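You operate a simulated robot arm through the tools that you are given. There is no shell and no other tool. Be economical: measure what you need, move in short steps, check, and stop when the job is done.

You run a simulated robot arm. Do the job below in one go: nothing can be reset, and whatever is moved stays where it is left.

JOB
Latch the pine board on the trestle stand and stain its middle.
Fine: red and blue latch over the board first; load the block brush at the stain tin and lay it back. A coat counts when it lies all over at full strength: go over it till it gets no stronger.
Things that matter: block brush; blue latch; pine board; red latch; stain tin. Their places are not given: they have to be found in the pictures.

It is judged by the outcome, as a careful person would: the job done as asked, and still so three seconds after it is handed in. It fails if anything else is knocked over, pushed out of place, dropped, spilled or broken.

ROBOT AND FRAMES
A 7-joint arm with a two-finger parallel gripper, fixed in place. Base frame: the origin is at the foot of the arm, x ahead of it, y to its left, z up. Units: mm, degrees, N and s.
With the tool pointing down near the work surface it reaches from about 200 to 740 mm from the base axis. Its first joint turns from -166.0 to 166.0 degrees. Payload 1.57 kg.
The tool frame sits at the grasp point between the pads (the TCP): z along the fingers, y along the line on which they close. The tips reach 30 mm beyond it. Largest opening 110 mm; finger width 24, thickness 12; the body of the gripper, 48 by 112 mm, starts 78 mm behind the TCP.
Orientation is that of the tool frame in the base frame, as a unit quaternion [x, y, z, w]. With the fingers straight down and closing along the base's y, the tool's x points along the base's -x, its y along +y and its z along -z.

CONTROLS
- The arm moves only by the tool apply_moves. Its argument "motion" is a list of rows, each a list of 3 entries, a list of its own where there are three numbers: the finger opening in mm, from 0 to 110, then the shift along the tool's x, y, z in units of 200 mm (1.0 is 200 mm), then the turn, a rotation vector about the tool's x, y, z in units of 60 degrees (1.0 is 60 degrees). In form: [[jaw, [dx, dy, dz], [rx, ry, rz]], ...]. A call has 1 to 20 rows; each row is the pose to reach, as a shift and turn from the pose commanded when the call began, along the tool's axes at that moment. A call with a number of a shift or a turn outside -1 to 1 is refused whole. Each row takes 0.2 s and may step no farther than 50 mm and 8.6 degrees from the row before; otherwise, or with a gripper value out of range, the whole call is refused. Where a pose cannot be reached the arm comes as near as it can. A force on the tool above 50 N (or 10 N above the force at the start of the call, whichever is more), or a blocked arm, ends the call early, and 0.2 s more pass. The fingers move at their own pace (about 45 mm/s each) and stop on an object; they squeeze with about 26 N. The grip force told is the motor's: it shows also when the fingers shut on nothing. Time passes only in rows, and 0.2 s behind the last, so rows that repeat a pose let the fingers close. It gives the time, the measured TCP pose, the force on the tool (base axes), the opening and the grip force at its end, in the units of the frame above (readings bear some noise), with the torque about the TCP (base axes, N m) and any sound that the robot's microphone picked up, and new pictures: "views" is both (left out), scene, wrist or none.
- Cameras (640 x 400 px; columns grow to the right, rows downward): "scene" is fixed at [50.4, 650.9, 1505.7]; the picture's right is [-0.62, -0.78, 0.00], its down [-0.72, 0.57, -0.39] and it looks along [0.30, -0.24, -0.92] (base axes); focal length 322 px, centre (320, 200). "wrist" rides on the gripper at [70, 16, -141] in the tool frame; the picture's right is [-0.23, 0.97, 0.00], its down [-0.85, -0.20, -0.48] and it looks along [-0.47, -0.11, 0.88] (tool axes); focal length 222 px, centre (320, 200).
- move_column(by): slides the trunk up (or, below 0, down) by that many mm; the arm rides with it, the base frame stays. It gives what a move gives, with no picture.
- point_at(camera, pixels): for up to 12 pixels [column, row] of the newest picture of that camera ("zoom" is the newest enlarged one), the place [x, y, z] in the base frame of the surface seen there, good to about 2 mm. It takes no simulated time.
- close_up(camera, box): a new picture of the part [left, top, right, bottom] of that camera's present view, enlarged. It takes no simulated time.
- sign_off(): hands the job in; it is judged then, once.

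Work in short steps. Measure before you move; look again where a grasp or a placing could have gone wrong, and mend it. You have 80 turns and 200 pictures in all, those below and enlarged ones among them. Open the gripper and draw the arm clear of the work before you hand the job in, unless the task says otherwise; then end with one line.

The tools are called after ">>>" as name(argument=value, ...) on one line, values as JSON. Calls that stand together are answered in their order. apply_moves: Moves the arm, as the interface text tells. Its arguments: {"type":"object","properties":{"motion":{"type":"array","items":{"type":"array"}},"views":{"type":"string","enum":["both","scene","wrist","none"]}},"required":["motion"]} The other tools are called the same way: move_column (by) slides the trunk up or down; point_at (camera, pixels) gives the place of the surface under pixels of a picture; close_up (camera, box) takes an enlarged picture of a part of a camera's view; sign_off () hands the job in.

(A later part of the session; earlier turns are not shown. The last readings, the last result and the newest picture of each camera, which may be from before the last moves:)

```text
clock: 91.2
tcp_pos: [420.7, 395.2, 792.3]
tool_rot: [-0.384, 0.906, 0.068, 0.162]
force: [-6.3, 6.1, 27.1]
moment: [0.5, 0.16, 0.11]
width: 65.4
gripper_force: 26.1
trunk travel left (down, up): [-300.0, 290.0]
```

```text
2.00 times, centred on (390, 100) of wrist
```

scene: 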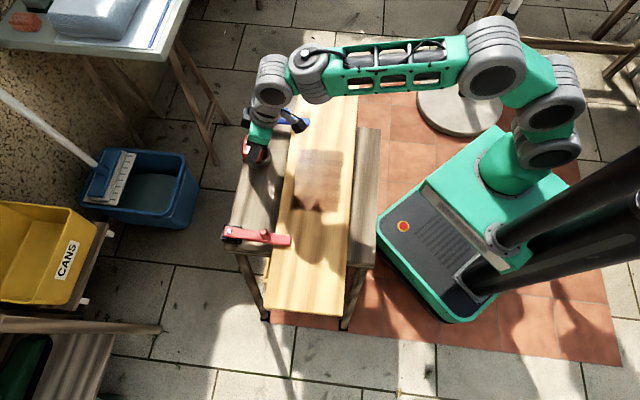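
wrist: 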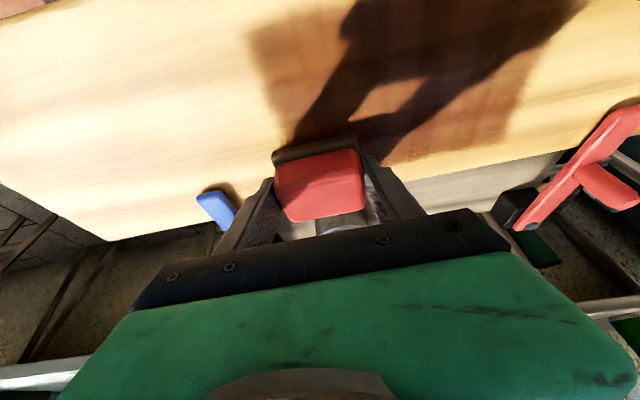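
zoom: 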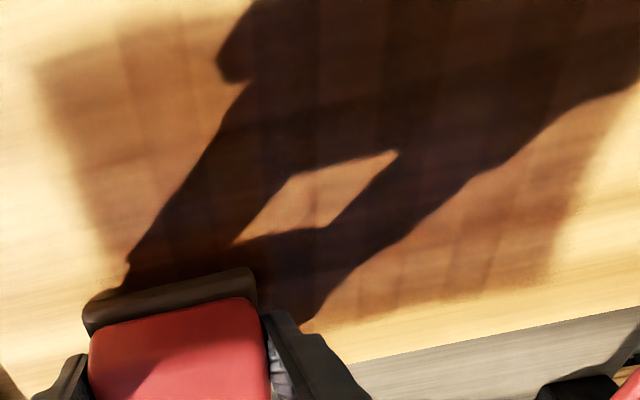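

Ends near −u look lighter. Do the centre band with overrun to u≈−90, then the inner band back.

>>> apply_moves(motion=[[40, [0.098, 0, -0.038], [0, 0, 0]], [40, [0.195, 0, -0.077], [0, 0, 0]], [40, [0.195, -0.09, -0.077], [0, 0, 0]], [40, [0.195, 0, -0.077], [0, 0, 0]], [40, [0.195, 0.09, -0.077], [0, 0, 0]], [40, [0.195, 0.18, -0.077], [0, 0, 0]], [40, [0.195, 0.27, -0.077], [0, 0, 0]], [40, [0.195, 0.36, -0.077], [0, 0, 0]], [40, [0.195, 0.45, -0.077], [0, 0, 0]], [40, [0.195, 0.56, -0.077], [0, 0, 0]], [40, [0.195, 0.68, -0.077], [0, 0, 0]], [40, [0.29, 0.7, -0.112], [0, 0, 0]], [40, [0.393, 0.7, -0.149], [0, 0, 0]], [40, [0.393, 0.6, -0.149], [0, 0, 0]], [40, [0.393, 0.48, -0.149], [0, 0, 0]], [40, [0.393, 0.36, -0.149], [0, 0, 0]], [40, [0.393, 0.24, -0.149], [0, 0, 0]], [40, [0.393, 0.12, -0.149], [0, 0, 0]], [40, [0.393, 0.0, -0.149], [0, 0, 0]], [40, [0.393, -0.08, -0.149], [0, 0, 0]]], views="wrist")

>>> close_up(camera="scene", box=[260, 130, 372, 270])

```text
clock: 95.4
tcp_pos: [373.4, 322.4, 791.2]
tool_rot: [-0.385, 0.906, 0.068, 0.16]
force: [-6.1, 5.3, 24.3]
moment: [0.35, 0.26, 0.05]
width: 65.6
gripper_force: 26.0
trunk travel left (down, up): [-300.0, 290.0]
```

wrist: 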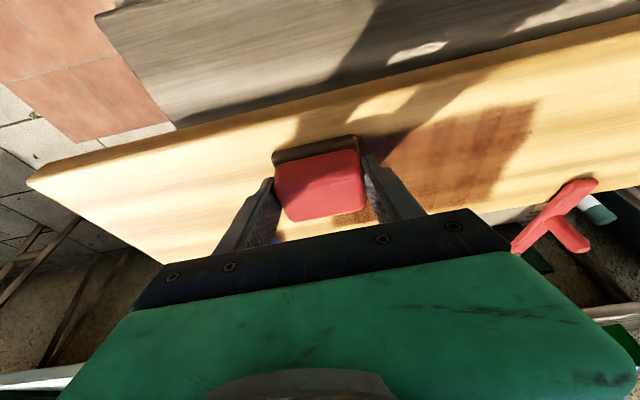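

```text
2.86 times, centred on (316, 200) of scene
```

zoom: 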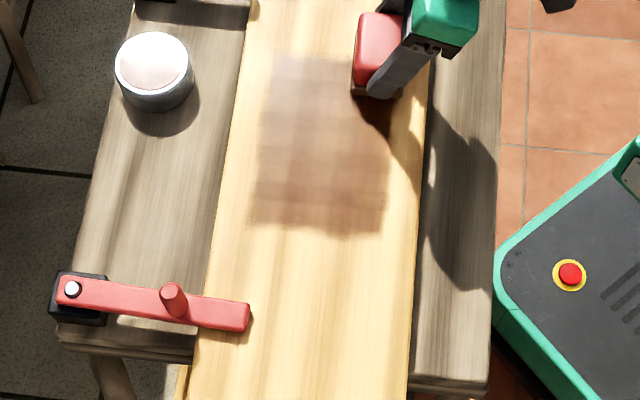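

Look closely at the uniformity from the wrist view.

>>> close_up(camera="wrist", box=[350, 90, 560, 221])

>>> apply_moves(motion=[[40, [0, 0.09, 0], [0, 0, 0]], [40, [0, 0.18, 0], [0, 0, 0]], [40, [0, 0.27, 0], [0, 0, 0]], [40, [0, 0.36, 0], [0, 0, 0]], [40, [0, 0.45, 0], [0, 0, 0]], [40, [0, 0.54, 0], [0, 0, 0]], [40, [0, 0.63, 0], [0, 0, 0]], [40, [0, 0.73, 0], [0, 0, 0]], [40, [0, 0.82, 0], [0, 0, 0]], [40, [0, 0.74, 0], [0, 0, 0]], [40, [0, 0.64, 0], [0, 0, 0]], [40, [0, 0.54, 0], [0, 0, 0]], [40, [0, 0.44, 0], [0, 0, 0]], [40, [0, 0.34, 0], [0, 0, 0]], [40, [0, 0.24, 0], [0, 0, 0]], [40, [0, 0.14, 0], [0, 0, 0]], [40, [0, 0.04, 0], [0, 0, 0]], [40, [0, 0.0, 0], [0, 0, 0]]], views="wrist")

>>> close_up(camera="wrist", box=[350, 90, 560, 221])

```text
3.05 times, centred on (455, 156) of wrist
```

zoom: 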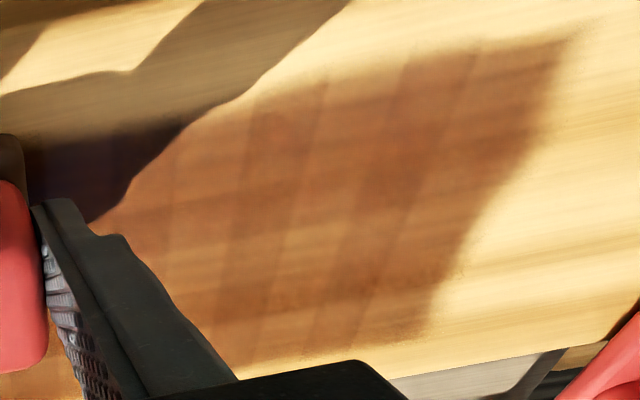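

```text
clock: 99.2
tcp_pos: [374.5, 324.0, 792.0]
tool_rot: [-0.386, 0.906, 0.068, 0.161]
force: [-5.8, 7.8, 26.6]
moment: [0.47, 0.27, 0.01]
width: 65.6
gripper_force: 25.8
trunk travel left (down, up): [-300.0, 290.0]
```

wrist: 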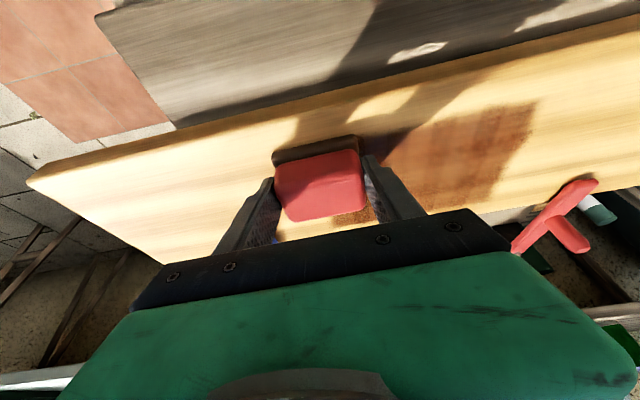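

```text
3.05 times, centred on (455, 156) of wrist
```

zoom: 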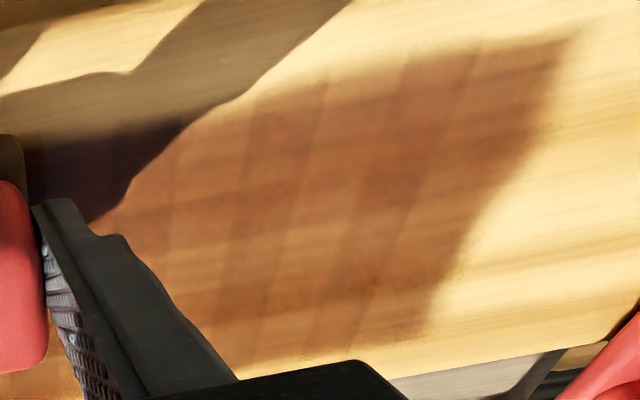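

The extra passes changed nothing visible, so I'll reload and compare from the same pose. First lift and head towards the tin.

>>> apply_moves(motion=[[40, [-0.034, 0, -0.094], [0, 0, 0]], [40, [-0.0684, 0, -0.188], [0, 0, 0]], [40, [-0.222, 0.019, -0.132], [0, 0, 0]], [40, [-0.376, 0.038, -0.076], [0, 0, 0]], [40, [-0.53, 0.058, -0.02], [0, 0, 0]], [40, [-0.684, 0.077, 0.0365], [0, 0, 0]], [40, [-0.684, 0.077, 0.0365], [0, 0, 0]]], views="wrist")

>>> close_up(camera="scene", box=[275, 140, 355, 225])

```text
clock: 100.8
tcp_pos: [453.2, 427.8, 832.4]
tool_rot: [-0.384, 0.907, 0.068, 0.16]
force: [0.2, 0.6, -0.4]
moment: [-0.01, 0.0, 0.0]
width: 65.0
gripper_force: 25.9
trunk travel left (down, up): [-300.0, 290.0]
```

wrist: 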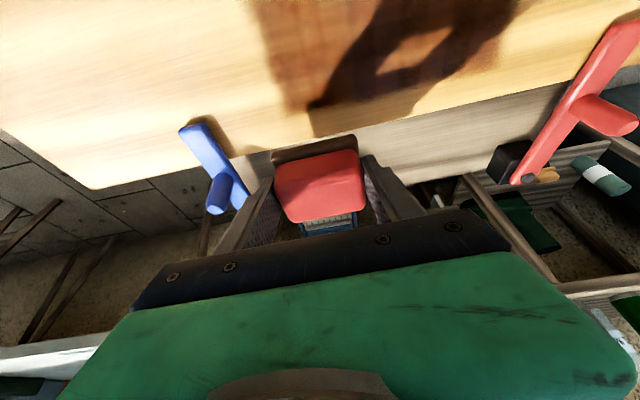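

```text
4.71 times, centred on (315, 182) of scene
```

zoom: 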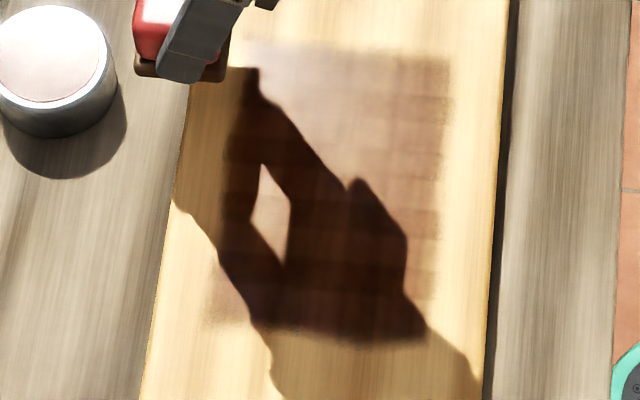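

Pad is still brown. Enlarge the patch in the wrist view.

>>> close_up(camera="wrist", box=[230, 0, 530, 150])

```text
2.13 times, centred on (380, 75) of wrist
```

zoom: 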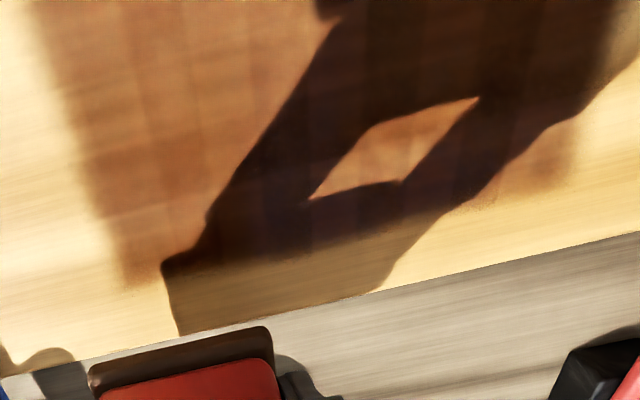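

Left (−u) edge strip looks lighter. Reload, then work the ends more.

>>> apply_moves(motion=[[40, [-0.14, 0.016, 0.05], [0, 0, 0]], [40, [-0.28, 0.032, 0.1], [0, 0, 0]], [40, [-0.418, 0.0485, 0.152], [0, 0, 0]], [40, [-0.418, 0.0485, 0.152], [0, 0, 0]], [40, [-0.4, 0.0485, 0.2], [0, 0, 0]], [40, [-0.382, 0.0485, 0.25], [0, 0, 0]], [40, [-0.368, 0.0485, 0.29], [0, 0, 0]], [40, [-0.36, 0.0485, 0.31], [0, 0, 0]], [40, [-0.358, 0.0485, 0.3165], [0, 0, 0]], [40, [-0.358, 0.0485, 0.3165], [0, 0, 0]]], views="wrist")

```text
clock: 103.0
tcp_pos: [509.4, 500.1, 798.7]
tool_rot: [-0.385, 0.906, 0.069, 0.162]
force: [-1.0, -0.5, 15.2]
moment: [-0.15, 0.12, -0.02]
width: 65.7
gripper_force: 26.8
trunk travel left (down, up): [-300.0, 290.0]
```

wrist: 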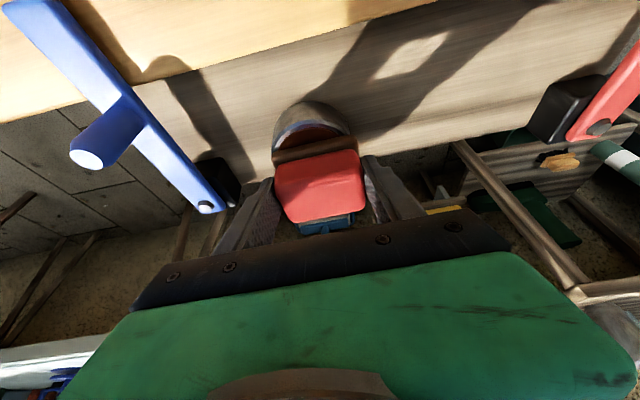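

Loaded. Rub crosswise over the −u end, out and back.

>>> apply_moves(motion=[[40, [-0.0513, 0, -0.141], [0, 0, 0]], [40, [0.107, -0.028, -0.199], [0, 0, 0]], [40, [0.266, -0.055, -0.257], [0, 0, 0]], [40, [0.424, -0.083, -0.314], [0, 0, 0]], [40, [0.579, -0.1105, -0.3705], [0, 0, 0]], [40, [0.61, -0.1105, -0.285], [0, 0, 0]], [40, [0.6407, -0.1105, -0.2015], [0, 0, 0]], [40, [0.707, -0.1105, -0.2255], [0, 0, 0]], [40, [0.773, -0.1105, -0.2495], [0, 0, 0]], [40, [0.839, -0.1105, -0.2735], [0, 0, 0]], [40, [0.905, -0.1105, -0.2975], [0, 0, 0]], [40, [0.97, -0.1105, -0.3215], [0, 0, 0]], [40, [0.998, -0.1105, -0.332], [0, 0, 0]], [40, [0.998, -0.06, -0.332], [0, 0, 0]], [40, [0.93, -0.06, -0.3075], [0, 0, 0]], [40, [0.862, -0.06, -0.2825], [0, 0, 0]], [40, [0.794, -0.06, -0.258], [0, 0, 0]], [40, [0.726, -0.06, -0.2335], [0, 0, 0]], [40, [0.658, -0.06, -0.2085], [0, 0, 0]], [40, [0.6407, -0.06, -0.2015], [0, 0, 0]]], views="wrist")

>>> close_up(camera="wrist", box=[230, 0, 550, 200])

```text
clock: 107.2
tcp_pos: [425.7, 394.0, 791.7]
tool_rot: [-0.384, 0.907, 0.068, 0.16]
force: [-3.0, -5.6, 20.6]
moment: [-0.09, 0.11, 0.0]
width: 65.3
gripper_force: 25.9
trunk travel left (down, up): [-300.0, 290.0]
```

wrist: 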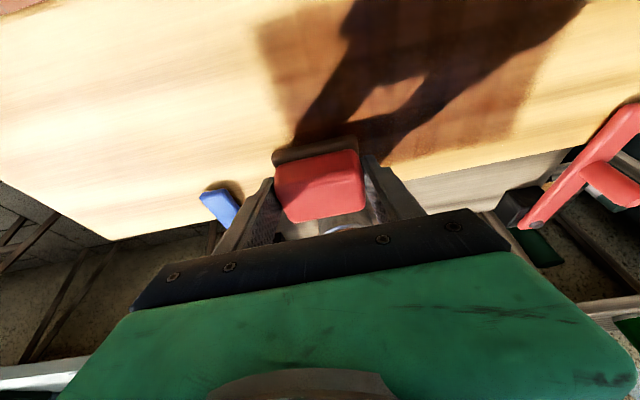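

```text
2.00 times, centred on (390, 100) of wrist
```

zoom: 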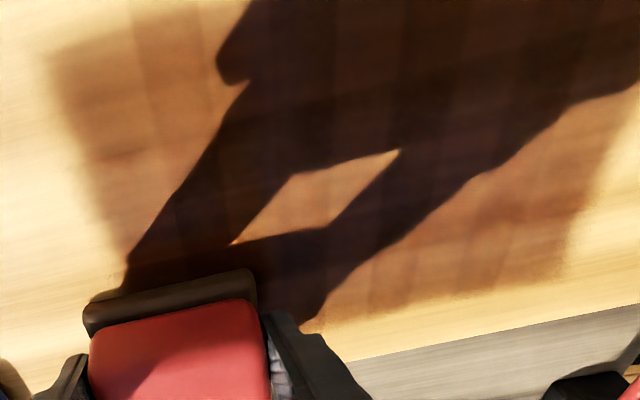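

Continue with fresh stain: outer band forward, then centre band back, slowly.

>>> apply_moves(motion=[[40, [0, 0.08, 0], [0, 0, 0]], [40, [0, 0.16, 0], [0, 0, 0]], [40, [0, 0.24, 0], [0, 0, 0]], [40, [0, 0.32, 0], [0, 0, 0]], [40, [0, 0.4, 0], [0, 0, 0]], [40, [0, 0.48, 0], [0, 0, 0]], [40, [0, 0.56, 0], [0, 0, 0]], [40, [0, 0.64, 0], [0, 0, 0]], [40, [0, 0.74, 0], [0, 0, 0]], [40, [0.1, 0.77, -0.0365], [0, 0, 0]], [40, [0.2, 0.77, -0.073], [0, 0, 0]], [40, [0.2, 0.68, -0.073], [0, 0, 0]], [40, [0.2, 0.6, -0.073], [0, 0, 0]], [40, [0.2, 0.52, -0.073], [0, 0, 0]], [40, [0.2, 0.44, -0.073], [0, 0, 0]], [40, [0.2, 0.36, -0.073], [0, 0, 0]], [40, [0.2, 0.28, -0.073], [0, 0, 0]], [40, [0.2, 0.2, -0.073], [0, 0, 0]], [40, [0.2, 0.1, -0.073], [0, 0, 0]], [40, [0.2, 0, -0.073], [0, 0, 0]]], views="none")

>>> apply_moves(motion=[[40, [0.1, 0, -0.0365], [0, 0, 0]], [40, [0.195, 0, -0.071], [0, 0, 0]], [40, [0.195, 0.09, -0.071], [0, 0, 0]], [40, [0.195, 0.18, -0.071], [0, 0, 0]], [40, [0.195, 0.26, -0.071], [0, 0, 0]], [40, [0.195, 0.34, -0.071], [0, 0, 0]], [40, [0.195, 0.42, -0.071], [0, 0, 0]], [40, [0.195, 0.5, -0.071], [0, 0, 0]], [40, [0.195, 0.58, -0.071], [0, 0, 0]], [40, [0.195, 0.66, -0.071], [0, 0, 0]], [40, [0.195, 0.74, -0.071], [0, 0, 0]], [40, [0.13, 0.77, -0.047], [0, 0, 0]], [40, [0.06, 0.77, -0.022], [0, 0, 0]], [40, [-0.01, 0.77, 0.004], [0, 0, 0]], [40, [-0.08, 0.77, 0.029], [0, 0, 0]], [40, [-0.15, 0.77, 0.055], [0, 0, 0]], [40, [-0.2, 0.77, 0.073], [0, 0, 0]]])

>>> close_up(camera="wrist", box=[60, 40, 360, 227])

>>> close_up(camera="scene", box=[275, 140, 355, 225])

```text
clock: 111.4
tcp_pos: [393.9, 365.0, 791.6]
tool_rot: [-0.385, 0.906, 0.069, 0.162]
force: [-6.7, 7.3, 33.5]
moment: [0.29, 0.53, 0.01]
width: 65.7
gripper_force: 25.7
trunk travel left (down, up): [-300.0, 290.0]
```

```text
clock: 115.0
tcp_pos: [311.3, 499.5, 792.6]
tool_rot: [-0.385, 0.906, 0.069, 0.161]
force: [-7.1, -7.3, 30.2]
moment: [-0.2, 0.29, -0.02]
width: 65.2
gripper_force: 25.7
trunk travel left (down, up): [-300.0, 290.0]
```

scene: 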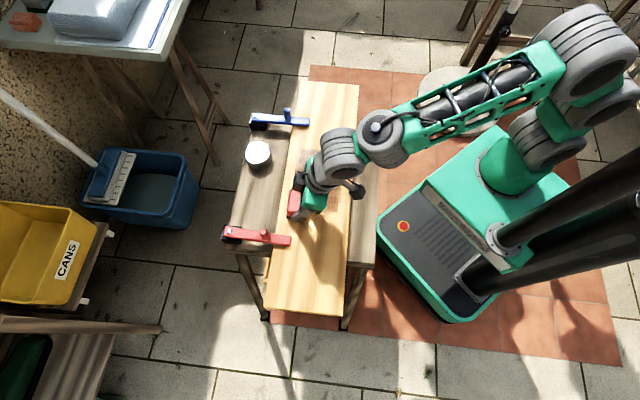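
wrist: 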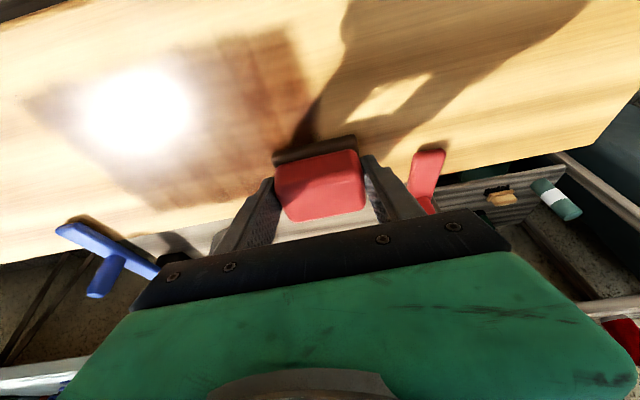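

```text
2.13 times, centred on (210, 134) of wrist
```

zoom: 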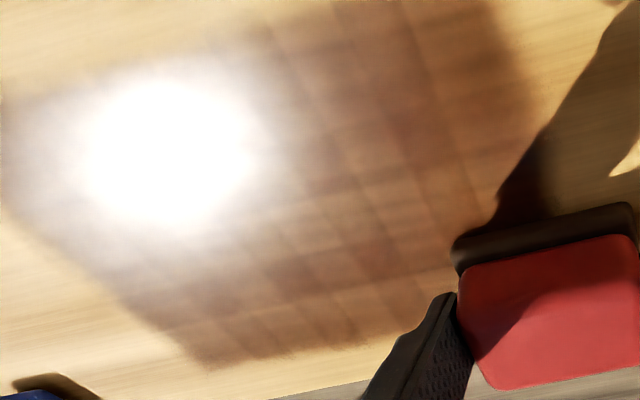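

```text
4.71 times, centred on (315, 182) of scene
```

zoom: 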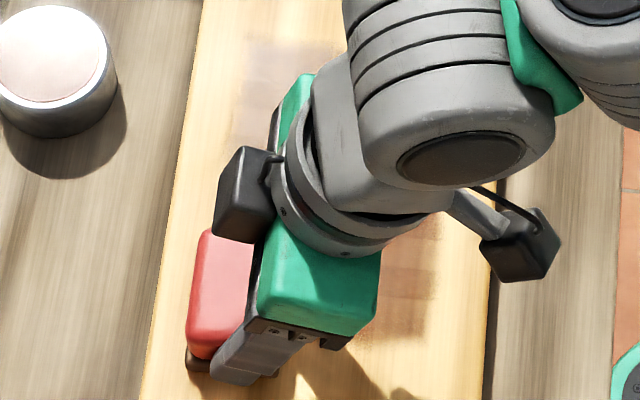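

The pad now stays dark, so the wood is taking little more. Rub crosswise over the +u end and back along the inner band to finish evenly, with slightly less pressure.

>>> apply_moves(motion=[[40, [0.063, 0, -0.031], [0, 0, 0]], [40, [0.13, 0, -0.055], [0, 0, 0]], [40, [0.196, 0, -0.079], [0, 0, 0]], [40, [0.262, 0, -0.103], [0, 0, 0]], [40, [0.328, 0, -0.127], [0, 0, 0]], [40, [0.392, 0, -0.151], [0, 0, 0]], [40, [0.392, -0.08, -0.151], [0, 0, 0]], [40, [0.392, -0.16, -0.151], [0, 0, 0]], [40, [0.392, -0.24, -0.151], [0, 0, 0]], [40, [0.392, -0.32, -0.151], [0, 0, 0]], [40, [0.392, -0.4, -0.151], [0, 0, 0]], [40, [0.392, -0.48, -0.151], [0, 0, 0]], [40, [0.392, -0.56, -0.151], [0, 0, 0]], [40, [0.392, -0.64, -0.151], [0, 0, 0]], [40, [0.392, -0.72, -0.151], [0, 0, 0]], [40, [0.392, -0.8, -0.151], [0, 0, 0]], [40, [0.392, -0.84, -0.151], [0, 0, 0]]])

>>> close_up(camera="wrist", box=[350, 90, 560, 221])

>>> close_up(camera="scene", box=[275, 140, 355, 225])

```text
clock: 118.6
tcp_pos: [378.2, 324.6, 791.5]
tool_rot: [-0.385, 0.906, 0.069, 0.16]
force: [0.1, 0.2, 0.9]
moment: [0.01, -0.02, 0.01]
width: 65.4
gripper_force: 26.2
trunk travel left (down, up): [-300.0, 290.0]
```

scene: 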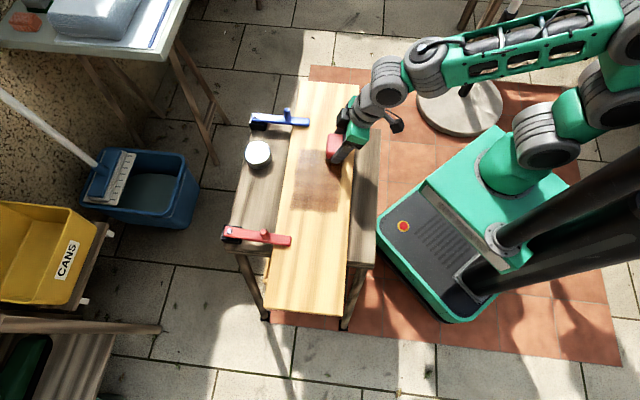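
wrist: 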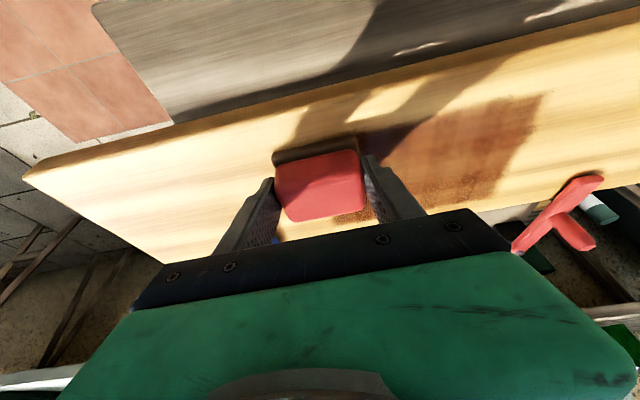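

```text
3.05 times, centred on (455, 156) of wrist
```

zoom: 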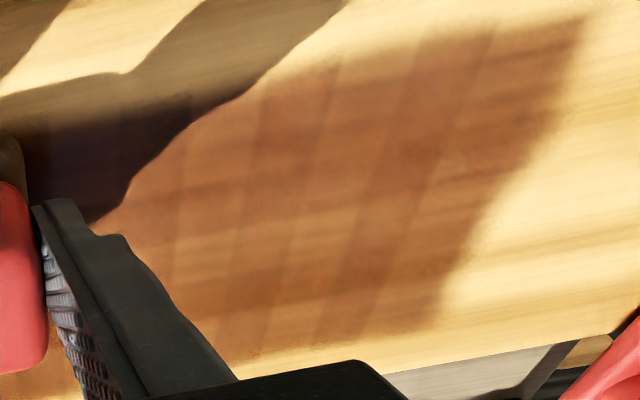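

```text
4.71 times, centred on (315, 182) of scene
```

zoom: 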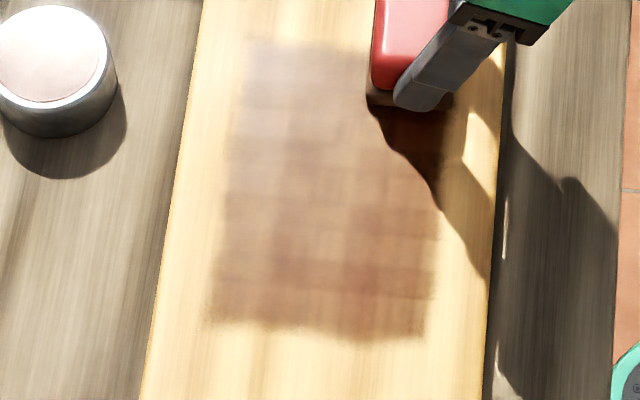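

Some cells still look lighter. As a test, drag to the middle with firmer contact and rub one spot repeatedly to see if it evens out.

>>> apply_moves(motion=[[40, [-0.05, 0.12, 0.025], [0, 0, 0]], [40, [-0.1, 0.25, 0.045], [0, 0, 0]], [40, [-0.15, 0.37, 0.065], [0, 0, 0]], [40, [-0.2, 0.49, 0.085], [0, 0, 0]], [40, [-0.242, 0.605, 0.0985], [0, 0, 0]], [40, [-0.242, 0.655, 0.0985], [0, 0, 0]], [40, [-0.242, 0.705, 0.0985], [0, 0, 0]], [40, [-0.242, 0.655, 0.0985], [0, 0, 0]], [40, [-0.242, 0.605, 0.0985], [0, 0, 0]], [40, [-0.242, 0.555, 0.0985], [0, 0, 0]], [40, [-0.242, 0.505, 0.0985], [0, 0, 0]], [40, [-0.242, 0.555, 0.0985], [0, 0, 0]], [40, [-0.242, 0.605, 0.0985], [0, 0, 0]], [40, [-0.242, 0.655, 0.0985], [0, 0, 0]], [40, [-0.242, 0.705, 0.0985], [0, 0, 0]], [40, [-0.242, 0.655, 0.0985], [0, 0, 0]], [40, [-0.242, 0.605, 0.0985], [0, 0, 0]], [40, [-0.242, 0.555, 0.0985], [0, 0, 0]], [40, [-0.242, 0.505, 0.0985], [0, 0, 0]], [40, [-0.242, 0.605, 0.0985], [0, 0, 0]]], views="none")

```text
clock: 122.8
tcp_pos: [327.6, 445.7, 791.2]
tool_rot: [-0.382, 0.907, 0.069, 0.162]
force: [10.7, -6.8, 35.0]
moment: [-0.3, -0.4, -0.07]
width: 65.4
gripper_force: 26.0
trunk travel left (down, up): [-300.0, 290.0]
```

Lift to the tin and reload, then view the patch clear of the arm.

>>> apply_moves(motion=[[40, [-0.036, 0, -0.099], [0, 0, 0]], [40, [-0.0718, 0, -0.197], [0, 0, 0]], [40, [-0.226, -0.093, -0.141], [0, 0, 0]], [40, [-0.38, -0.185, -0.085], [0, 0, 0]], [40, [-0.534, -0.278, -0.029], [0, 0, 0]], [40, [-0.688, -0.371, 0.027], [0, 0, 0]], [40, [-0.841, -0.4635, 0.083], [0, 0, 0]], [40, [-0.841, -0.4635, 0.083], [0, 0, 0]], [40, [-0.823, -0.4635, 0.13], [0, 0, 0]], [40, [-0.805, -0.4635, 0.18], [0, 0, 0]], [40, [-0.793, -0.4635, 0.214], [0, 0, 0]], [40, [-0.787, -0.4635, 0.231], [0, 0, 0]], [40, [-0.7845, -0.4635, 0.238], [0, 0, 0]], [40, [-0.7845, -0.4635, 0.238], [0, 0, 0]]], views="wrist")

>>> close_up(camera="scene", box=[275, 140, 355, 225])

```text
clock: 125.8
tcp_pos: [505.8, 501.2, 798.3]
tool_rot: [-0.385, 0.906, 0.069, 0.16]
force: [-1.4, 0.2, -0.3]
moment: [-0.01, -0.03, 0.02]
width: 65.3
gripper_force: 26.3
trunk travel left (down, up): [-300.0, 290.0]
```

wrist: 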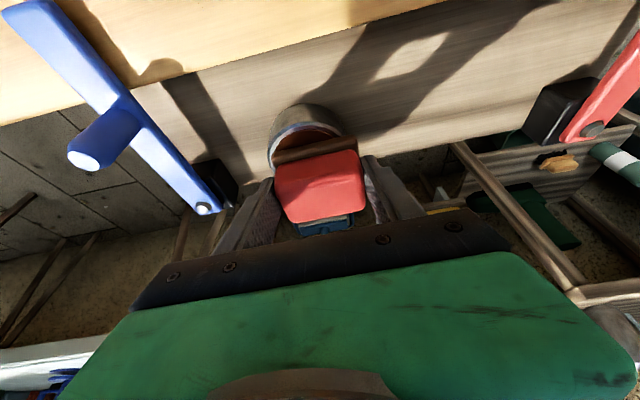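

```text
4.71 times, centred on (315, 182) of scene
```

zoom: 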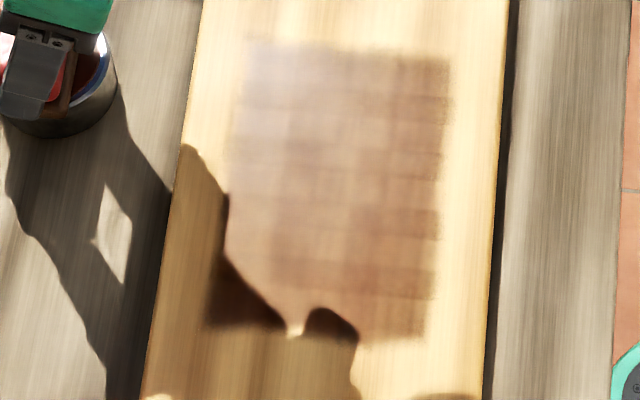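

Rubbed centre got darker than the outer strip, so the outer band needs more. Press to load, then stroke the outer band with firmer contact.

>>> apply_moves(motion=[[40, [0.0026, 0, 0.007], [0, 0, 0]], [40, [0.0055, 0, 0.015], [0, 0, 0]], [40, [0.0055, 0, 0.015], [0, 0, 0]], [40, [-0.0564, 0, -0.155], [0, 0, 0]], [40, [0.1, -0.019, -0.213], [0, 0, 0]], [40, [0.26, -0.039, -0.27], [0, 0, 0]], [40, [0.417, -0.058, -0.328], [0, 0, 0]], [40, [0.575, -0.0775, -0.385], [0, 0, 0]], [40, [0.613, -0.0775, -0.28], [0, 0, 0]], [40, [0.6444, -0.0775, -0.1946], [0, 0, 0]], [40, [0.6444, 0.0, -0.1946], [0, 0, 0]], [40, [0.6444, 0.08, -0.1946], [0, 0, 0]], [40, [0.6444, 0.16, -0.1946], [0, 0, 0]], [40, [0.6444, 0.24, -0.1946], [0, 0, 0]], [40, [0.6444, 0.32, -0.1946], [0, 0, 0]], [40, [0.6444, 0.4, -0.1946], [0, 0, 0]], [40, [0.6444, 0.48, -0.1946], [0, 0, 0]], [40, [0.6444, 0.56, -0.1946], [0, 0, 0]], [40, [0.6444, 0.62, -0.1946], [0, 0, 0]], [40, [0.6444, 0.68, -0.1946], [0, 0, 0]]], views="wrist")

>>> close_up(camera="wrist", box=[60, 40, 360, 227])

```text
clock: 130.0
tcp_pos: [312.5, 499.1, 791.1]
tool_rot: [-0.384, 0.907, 0.068, 0.161]
force: [2.3, -1.4, 10.1]
moment: [0.01, -0.2, -0.08]
width: 65.1
gripper_force: 25.9
trunk travel left (down, up): [-300.0, 290.0]
```

wrist: 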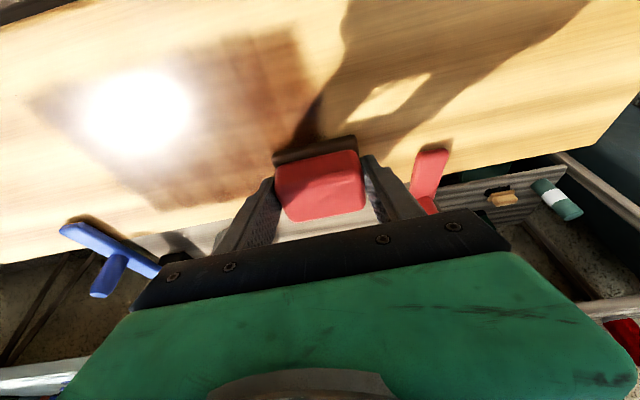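

```text
2.13 times, centred on (210, 134) of wrist
```

zoom: 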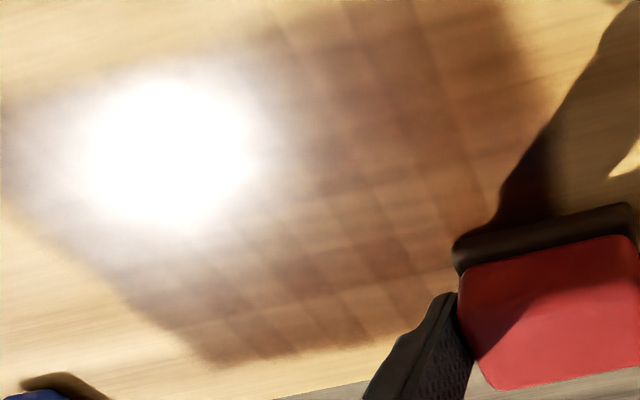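

Good contact. Two more passes on the outer band.

>>> apply_moves(motion=[[40, [0.0017, -0.08, 0.0047], [0, 0, 0]], [40, [0.0017, -0.16, 0.0047], [0, 0, 0]], [40, [0.0017, -0.24, 0.0047], [0, 0, 0]], [40, [0.0017, -0.32, 0.0047], [0, 0, 0]], [40, [0.0017, -0.4, 0.0047], [0, 0, 0]], [40, [0.0017, -0.48, 0.0047], [0, 0, 0]], [40, [0.0017, -0.56, 0.0047], [0, 0, 0]], [40, [0.0017, -0.64, 0.0047], [0, 0, 0]], [40, [0.0017, -0.72, 0.0047], [0, 0, 0]], [40, [0.0017, -0.78, 0.0047], [0, 0, 0]], [40, [0.0017, -0.7, 0.0047], [0, 0, 0]], [40, [0.0017, -0.62, 0.0047], [0, 0, 0]], [40, [0.0017, -0.54, 0.0047], [0, 0, 0]], [40, [0.0017, -0.46, 0.0047], [0, 0, 0]], [40, [0.0017, -0.38, 0.0047], [0, 0, 0]], [40, [0.0017, -0.3, 0.0047], [0, 0, 0]], [40, [0.0017, -0.22, 0.0047], [0, 0, 0]], [40, [0.0017, -0.14, 0.0047], [0, 0, 0]], [40, [0.0017, -0.06, 0.0047], [0, 0, 0]], [40, [0.0017, 0.02, 0.0047], [0, 0, 0]]], views="none")

>>> apply_moves(motion=[[40, [0, -0.08, 0], [0, 0, 0]], [40, [0, -0.16, 0], [0, 0, 0]], [40, [0, -0.24, 0], [0, 0, 0]], [40, [0, -0.32, 0], [0, 0, 0]], [40, [0, -0.4, 0], [0, 0, 0]], [40, [0, -0.48, 0], [0, 0, 0]], [40, [0, -0.56, 0], [0, 0, 0]], [40, [0, -0.64, 0], [0, 0, 0]], [40, [0, -0.72, 0], [0, 0, 0]], [40, [0, -0.8, 0], [0, 0, 0]]], views="both")

>>> close_up(camera="wrist", box=[230, 0, 550, 200])

```text
clock: 134.2
tcp_pos: [312.2, 498.7, 790.8]
tool_rot: [-0.385, 0.907, 0.068, 0.16]
force: [3.2, -3.8, 16.4]
moment: [0.02, -0.2, -0.07]
width: 64.9
gripper_force: 25.7
trunk travel left (down, up): [-300.0, 290.0]
```

```text
clock: 136.4
tcp_pos: [425.5, 390.3, 791.6]
tool_rot: [-0.384, 0.907, 0.067, 0.161]
force: [-6.8, 4.7, 24.2]
moment: [0.33, 0.19, 0.1]
width: 65.3
gripper_force: 25.6
trunk travel left (down, up): [-300.0, 290.0]
```

scene: 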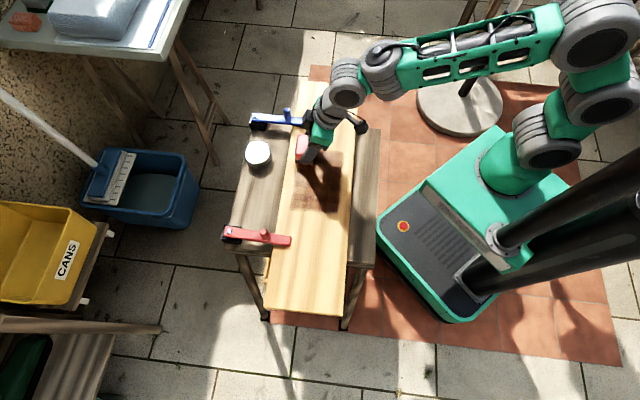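
wrist: 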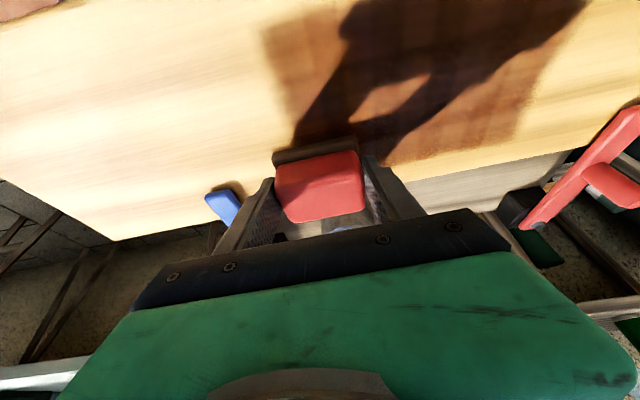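

```text
2.00 times, centred on (390, 100) of wrist
```

zoom: 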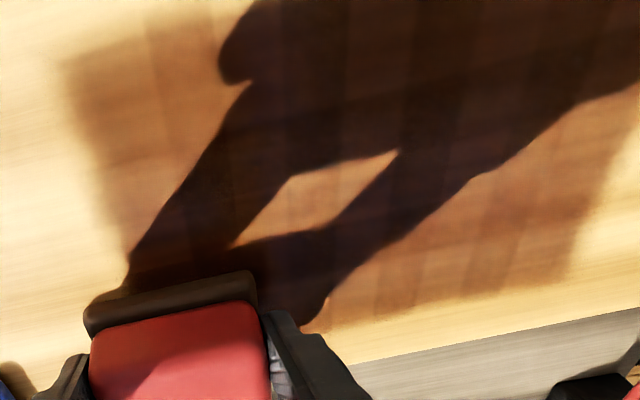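

Appearance in the outer band no longer changes and the pad stays dark. Do the same firm passes on centre and inner bands.

>>> apply_moves(motion=[[40, [0.1, 0, -0.0365], [0, 0, 0]], [40, [0.19, 0, -0.069], [0, 0, 0]], [40, [0.19, 0.09, -0.069], [0, 0, 0]], [40, [0.19, 0.18, -0.069], [0, 0, 0]], [40, [0.19, 0.27, -0.069], [0, 0, 0]], [40, [0.19, 0.36, -0.069], [0, 0, 0]], [40, [0.19, 0.45, -0.069], [0, 0, 0]], [40, [0.19, 0.54, -0.069], [0, 0, 0]], [40, [0.19, 0.63, -0.069], [0, 0, 0]], [40, [0.19, 0.76, -0.069], [0, 0, 0]], [40, [0.28, 0.8, -0.102], [0, 0, 0]], [40, [0.376, 0.8, -0.137], [0, 0, 0]], [40, [0.376, 0.7, -0.137], [0, 0, 0]], [40, [0.376, 0.6, -0.137], [0, 0, 0]], [40, [0.376, 0.5, -0.137], [0, 0, 0]], [40, [0.376, 0.4, -0.137], [0, 0, 0]], [40, [0.376, 0.3, -0.137], [0, 0, 0]], [40, [0.376, 0.2, -0.137], [0, 0, 0]], [40, [0.376, 0.1, -0.137], [0, 0, 0]], [40, [0.376, 0, -0.137], [0, 0, 0]]], views="wrist")

>>> close_up(camera="wrist", box=[350, 90, 560, 221])

>>> close_up(camera="scene", box=[275, 140, 355, 225])

```text
clock: 140.6
tcp_pos: [371.2, 332.3, 791.1]
tool_rot: [-0.385, 0.907, 0.067, 0.161]
force: [-6.8, 4.9, 27.4]
moment: [0.6, 0.17, 0.12]
width: 65.1
gripper_force: 26.3
trunk travel left (down, up): [-300.0, 290.0]
```

wrist: 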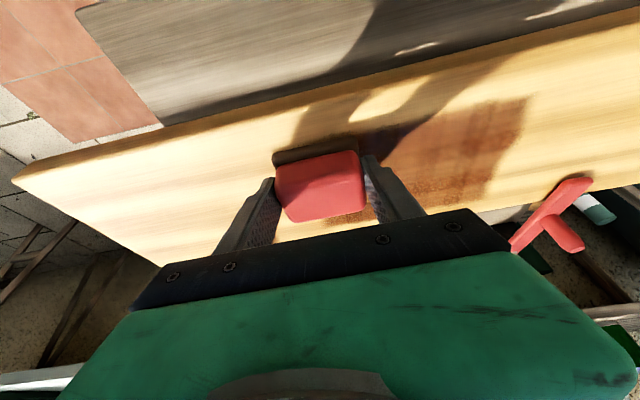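

```text
3.05 times, centred on (455, 156) of wrist
```

zoom: 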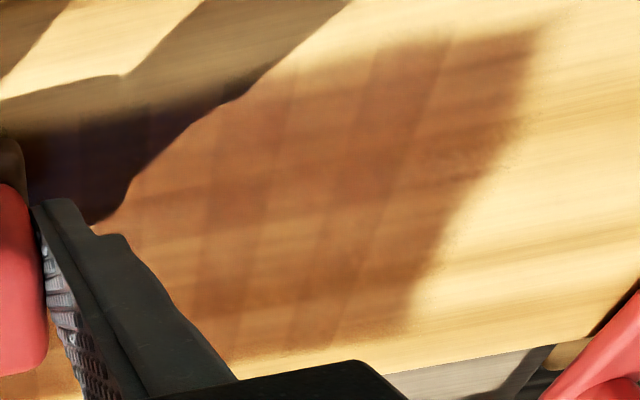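

```text
4.71 times, centred on (315, 182) of scene
```

zoom: 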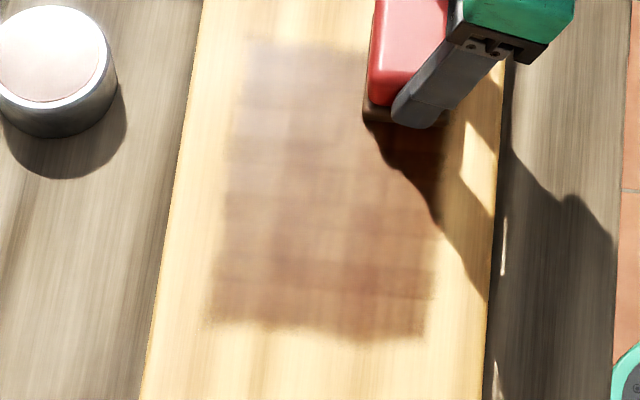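

Between the last comparable views (118 s vs 140 s) nothing got stronger despite fresh firm passes, so the coat is saturated. Lift and carry the brush back towards its spot.

>>> apply_moves(motion=[[40, [-0.038, 0, -0.1034], [0, 0, 0]], [40, [-0.0752, 0, -0.2068], [0, 0, 0]], [40, [-0.21, 0.121, -0.158], [0, 0, 0]], [40, [-0.345, 0.243, -0.109], [0, 0, 0]], [40, [-0.48, 0.364, -0.06], [0, 0, 0]], [40, [-0.615, 0.4855, -0.01], [0, 0, 0]], [40, [-0.615, 0.4855, -0.01], [0, 0, 0]]])

>>> close_up(camera="wrist", box=[0, 0, 400, 200])

>>> close_up(camera="scene", box=[275, 140, 355, 225])

```text
clock: 142.2
tcp_pos: [382.9, 482.7, 836.0]
tool_rot: [-0.385, 0.907, 0.068, 0.159]
force: [0.6, -0.3, 0.0]
moment: [-0.01, -0.01, -0.03]
width: 65.5
gripper_force: 26.1
trunk travel left (down, up): [-300.0, 290.0]
```

scene: 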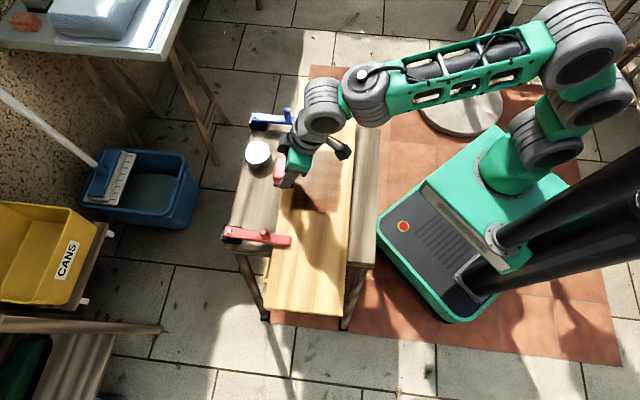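
wrist: 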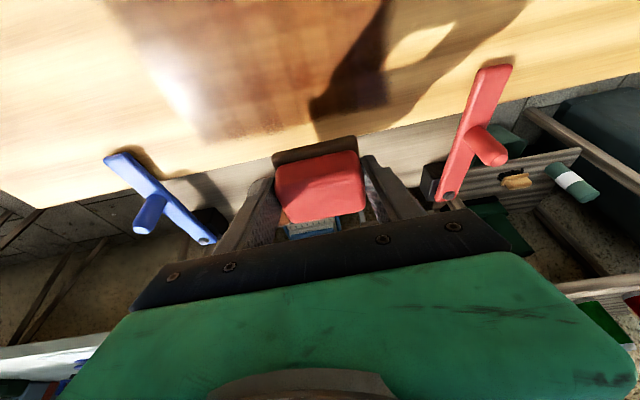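

```text
1.60 times, centred on (200, 100) of wrist
```

zoom: 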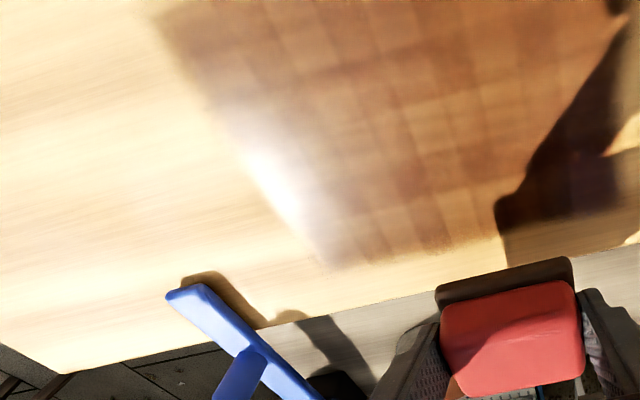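

```text
4.71 times, centred on (315, 182) of scene
```

zoom: 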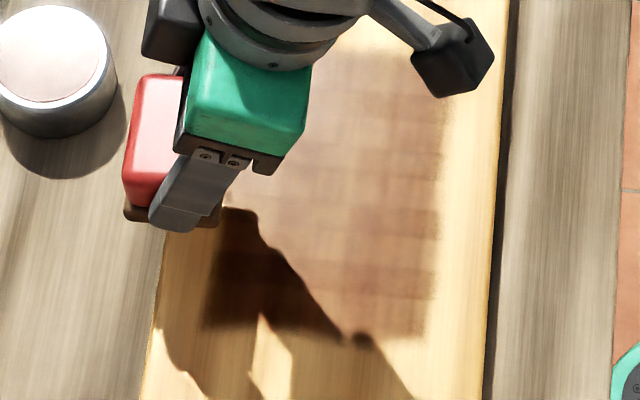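

The patch shows a plaid of lighter and darker cells; before finishing, I'll locate the lighter cells and test with a fresh load whether they still darken.

>>> close_up(camera="wrist", box=[110, 0, 350, 150])

>>> point_at(camera="zoom", pixels=[[440, 215], [400, 230], [480, 250], [520, 180], [360, 150], [460, 340], [560, 140], [300, 60]])

```text
2.67 times, centred on (230, 75) of wrist
```

zoom: 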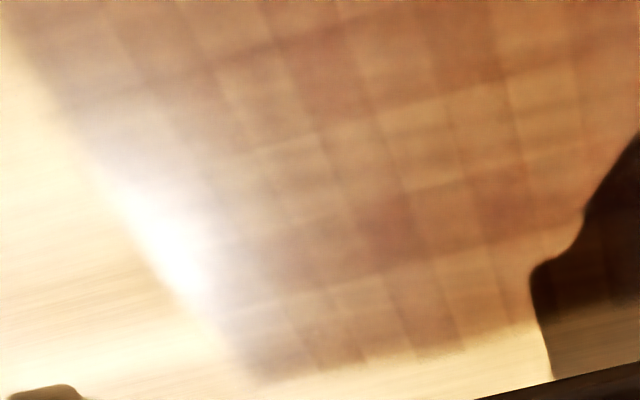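

```text
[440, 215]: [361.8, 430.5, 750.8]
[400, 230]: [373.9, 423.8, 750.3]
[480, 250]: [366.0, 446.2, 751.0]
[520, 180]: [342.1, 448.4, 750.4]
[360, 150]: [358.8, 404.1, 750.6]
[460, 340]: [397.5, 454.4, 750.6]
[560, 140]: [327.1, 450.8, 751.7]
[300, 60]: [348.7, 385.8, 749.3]
```

The darker longitudinal strip at n≈+16 coincides with the overlap of my bands, so the rest can still get stronger. Reload and lay another staggered full coat (n=+48, +28, …).

>>> apply_moves(motion=[[40, [-0.155, -0.13, 0.056], [0, 0, 0]], [40, [-0.31, -0.26, 0.113], [0, 0, 0]], [40, [-0.465, -0.3915, 0.1695], [0, 0, 0]], [40, [-0.465, -0.3915, 0.1695], [0, 0, 0]], [40, [-0.447, -0.3915, 0.22], [0, 0, 0]], [40, [-0.428, -0.3915, 0.27], [0, 0, 0]], [40, [-0.411, -0.3915, 0.318], [0, 0, 0]], [40, [-0.402, -0.3915, 0.343], [0, 0, 0]], [40, [-0.396, -0.3915, 0.36], [0, 0, 0]], [40, [-0.396, -0.3915, 0.36], [0, 0, 0]], [40, [-0.396, -0.3915, 0.36], [0, 0, 0]]], views="none")

>>> apply_moves(motion=[[40, [-0.0599, 0, -0.1645], [0, 0, 0]], [40, [0.089, -0.016, -0.219], [0, 0, 0]], [40, [0.238, -0.032, -0.273], [0, 0, 0]], [40, [0.386, -0.048, -0.327], [0, 0, 0]], [40, [0.535, -0.064, -0.381], [0, 0, 0]], [40, [0.573, -0.064, -0.277], [0, 0, 0]], [40, [0.606, -0.064, -0.186], [0, 0, 0]], [40, [0.606, 0.019, -0.186], [0, 0, 0]], [40, [0.606, 0.103, -0.186], [0, 0, 0]], [40, [0.606, 0.186, -0.186], [0, 0, 0]], [40, [0.606, 0.269, -0.186], [0, 0, 0]], [40, [0.606, 0.353, -0.186], [0, 0, 0]], [40, [0.606, 0.436, -0.186], [0, 0, 0]], [40, [0.606, 0.519, -0.186], [0, 0, 0]], [40, [0.606, 0.603, -0.186], [0, 0, 0]], [40, [0.606, 0.686, -0.186], [0, 0, 0]], [40, [0.7, 0.686, -0.22], [0, 0, 0]]], views="wrist")

```text
clock: 144.6
tcp_pos: [507.4, 498.3, 797.8]
tool_rot: [-0.384, 0.906, 0.068, 0.163]
force: [1.3, -0.1, 20.9]
moment: [-0.2, -0.02, 0.0]
width: 65.3
gripper_force: 26.3
trunk travel left (down, up): [-300.0, 290.0]
```

```text
clock: 148.2
tcp_pos: [303.3, 491.6, 792.0]
tool_rot: [-0.386, 0.905, 0.072, 0.164]
force: [2.1, 6.5, 40.3]
moment: [-0.42, -0.04, 0.06]
width: 65.2
gripper_force: 26.1
trunk travel left (down, up): [-300.0, 290.0]
```

wrist: 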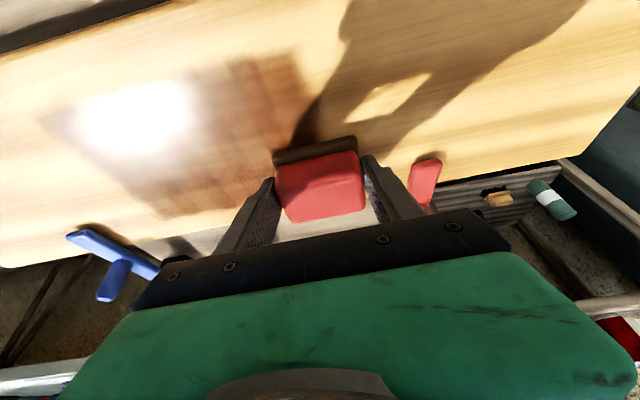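

Force 40 N is a bit high; ease 1.7 mm and continue with n≈+26 back, n≈+6 forward.

>>> apply_moves(motion=[[40, [-0.003, -0.083, -0.008], [0, 0, 0]], [40, [-0.003, -0.166, -0.008], [0, 0, 0]], [40, [-0.003, -0.25, -0.008], [0, 0, 0]], [40, [-0.003, -0.333, -0.008], [0, 0, 0]], [40, [-0.003, -0.416, -0.008], [0, 0, 0]], [40, [-0.003, -0.5, -0.008], [0, 0, 0]], [40, [-0.003, -0.583, -0.008], [0, 0, 0]], [40, [-0.003, -0.666, -0.008], [0, 0, 0]], [40, [-0.003, -0.76, -0.008], [0, 0, 0]], [40, [0.091, -0.76, -0.042], [0, 0, 0]], [40, [0.091, -0.68, -0.042], [0, 0, 0]], [40, [0.091, -0.6, -0.042], [0, 0, 0]], [40, [0.091, -0.51, -0.042], [0, 0, 0]], [40, [0.091, -0.42, -0.042], [0, 0, 0]], [40, [0.091, -0.33, -0.042], [0, 0, 0]], [40, [0.091, -0.24, -0.042], [0, 0, 0]], [40, [0.091, -0.15, -0.042], [0, 0, 0]], [40, [0.091, -0.07, -0.042], [0, 0, 0]], [40, [0.091, 0.0, -0.042], [0, 0, 0]], [40, [0.185, 0.0, -0.076], [0, 0, 0]]], views="none")

>>> apply_moves(motion=[[40, [0, -0.083, 0], [0, 0, 0]], [40, [0, -0.166, 0], [0, 0, 0]], [40, [0, -0.25, 0], [0, 0, 0]], [40, [0, -0.333, 0], [0, 0, 0]], [40, [0, -0.416, 0], [0, 0, 0]], [40, [0, -0.5, 0], [0, 0, 0]], [40, [0, -0.583, 0], [0, 0, 0]], [40, [0, -0.666, 0], [0, 0, 0]], [40, [0, -0.76, 0], [0, 0, 0]], [40, [0.094, -0.76, -0.034], [0, 0, 0]], [40, [0.094, -0.68, -0.034], [0, 0, 0]], [40, [0.094, -0.6, -0.034], [0, 0, 0]], [40, [0.094, -0.51, -0.034], [0, 0, 0]], [40, [0.094, -0.42, -0.034], [0, 0, 0]], [40, [0.094, -0.33, -0.034], [0, 0, 0]], [40, [0.094, -0.24, -0.034], [0, 0, 0]], [40, [0.094, -0.15, -0.034], [0, 0, 0]], [40, [0.094, -0.07, -0.034], [0, 0, 0]], [40, [0.094, 0.0, -0.034], [0, 0, 0]], [40, [0.17, 0.0, -0.062], [0, 0, 0]]], views="scene")

>>> close_up(camera="scene", box=[275, 140, 355, 225])

```text
clock: 152.4
tcp_pos: [274.7, 461.3, 791.2]
tool_rot: [-0.386, 0.905, 0.07, 0.162]
force: [0.2, 6.2, 32.7]
moment: [0.0, -0.29, 0.2]
width: 65.3
gripper_force: 25.8
trunk travel left (down, up): [-300.0, 290.0]
```

```text
clock: 156.6
tcp_pos: [251.6, 438.3, 791.5]
tool_rot: [-0.386, 0.906, 0.071, 0.16]
force: [2.6, 5.7, 28.7]
moment: [0.12, -0.32, 0.19]
width: 65.3
gripper_force: 26.1
trunk travel left (down, up): [-300.0, 290.0]
```

scene: 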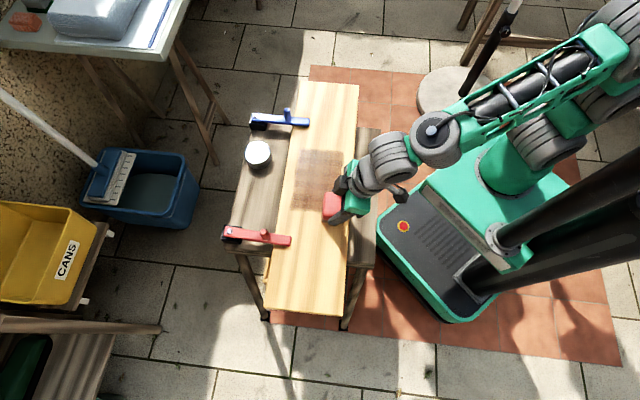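

```text
4.71 times, centred on (315, 182) of scene
```

zoom: 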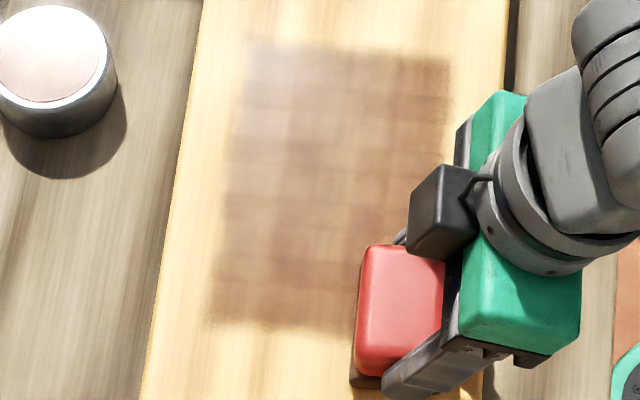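

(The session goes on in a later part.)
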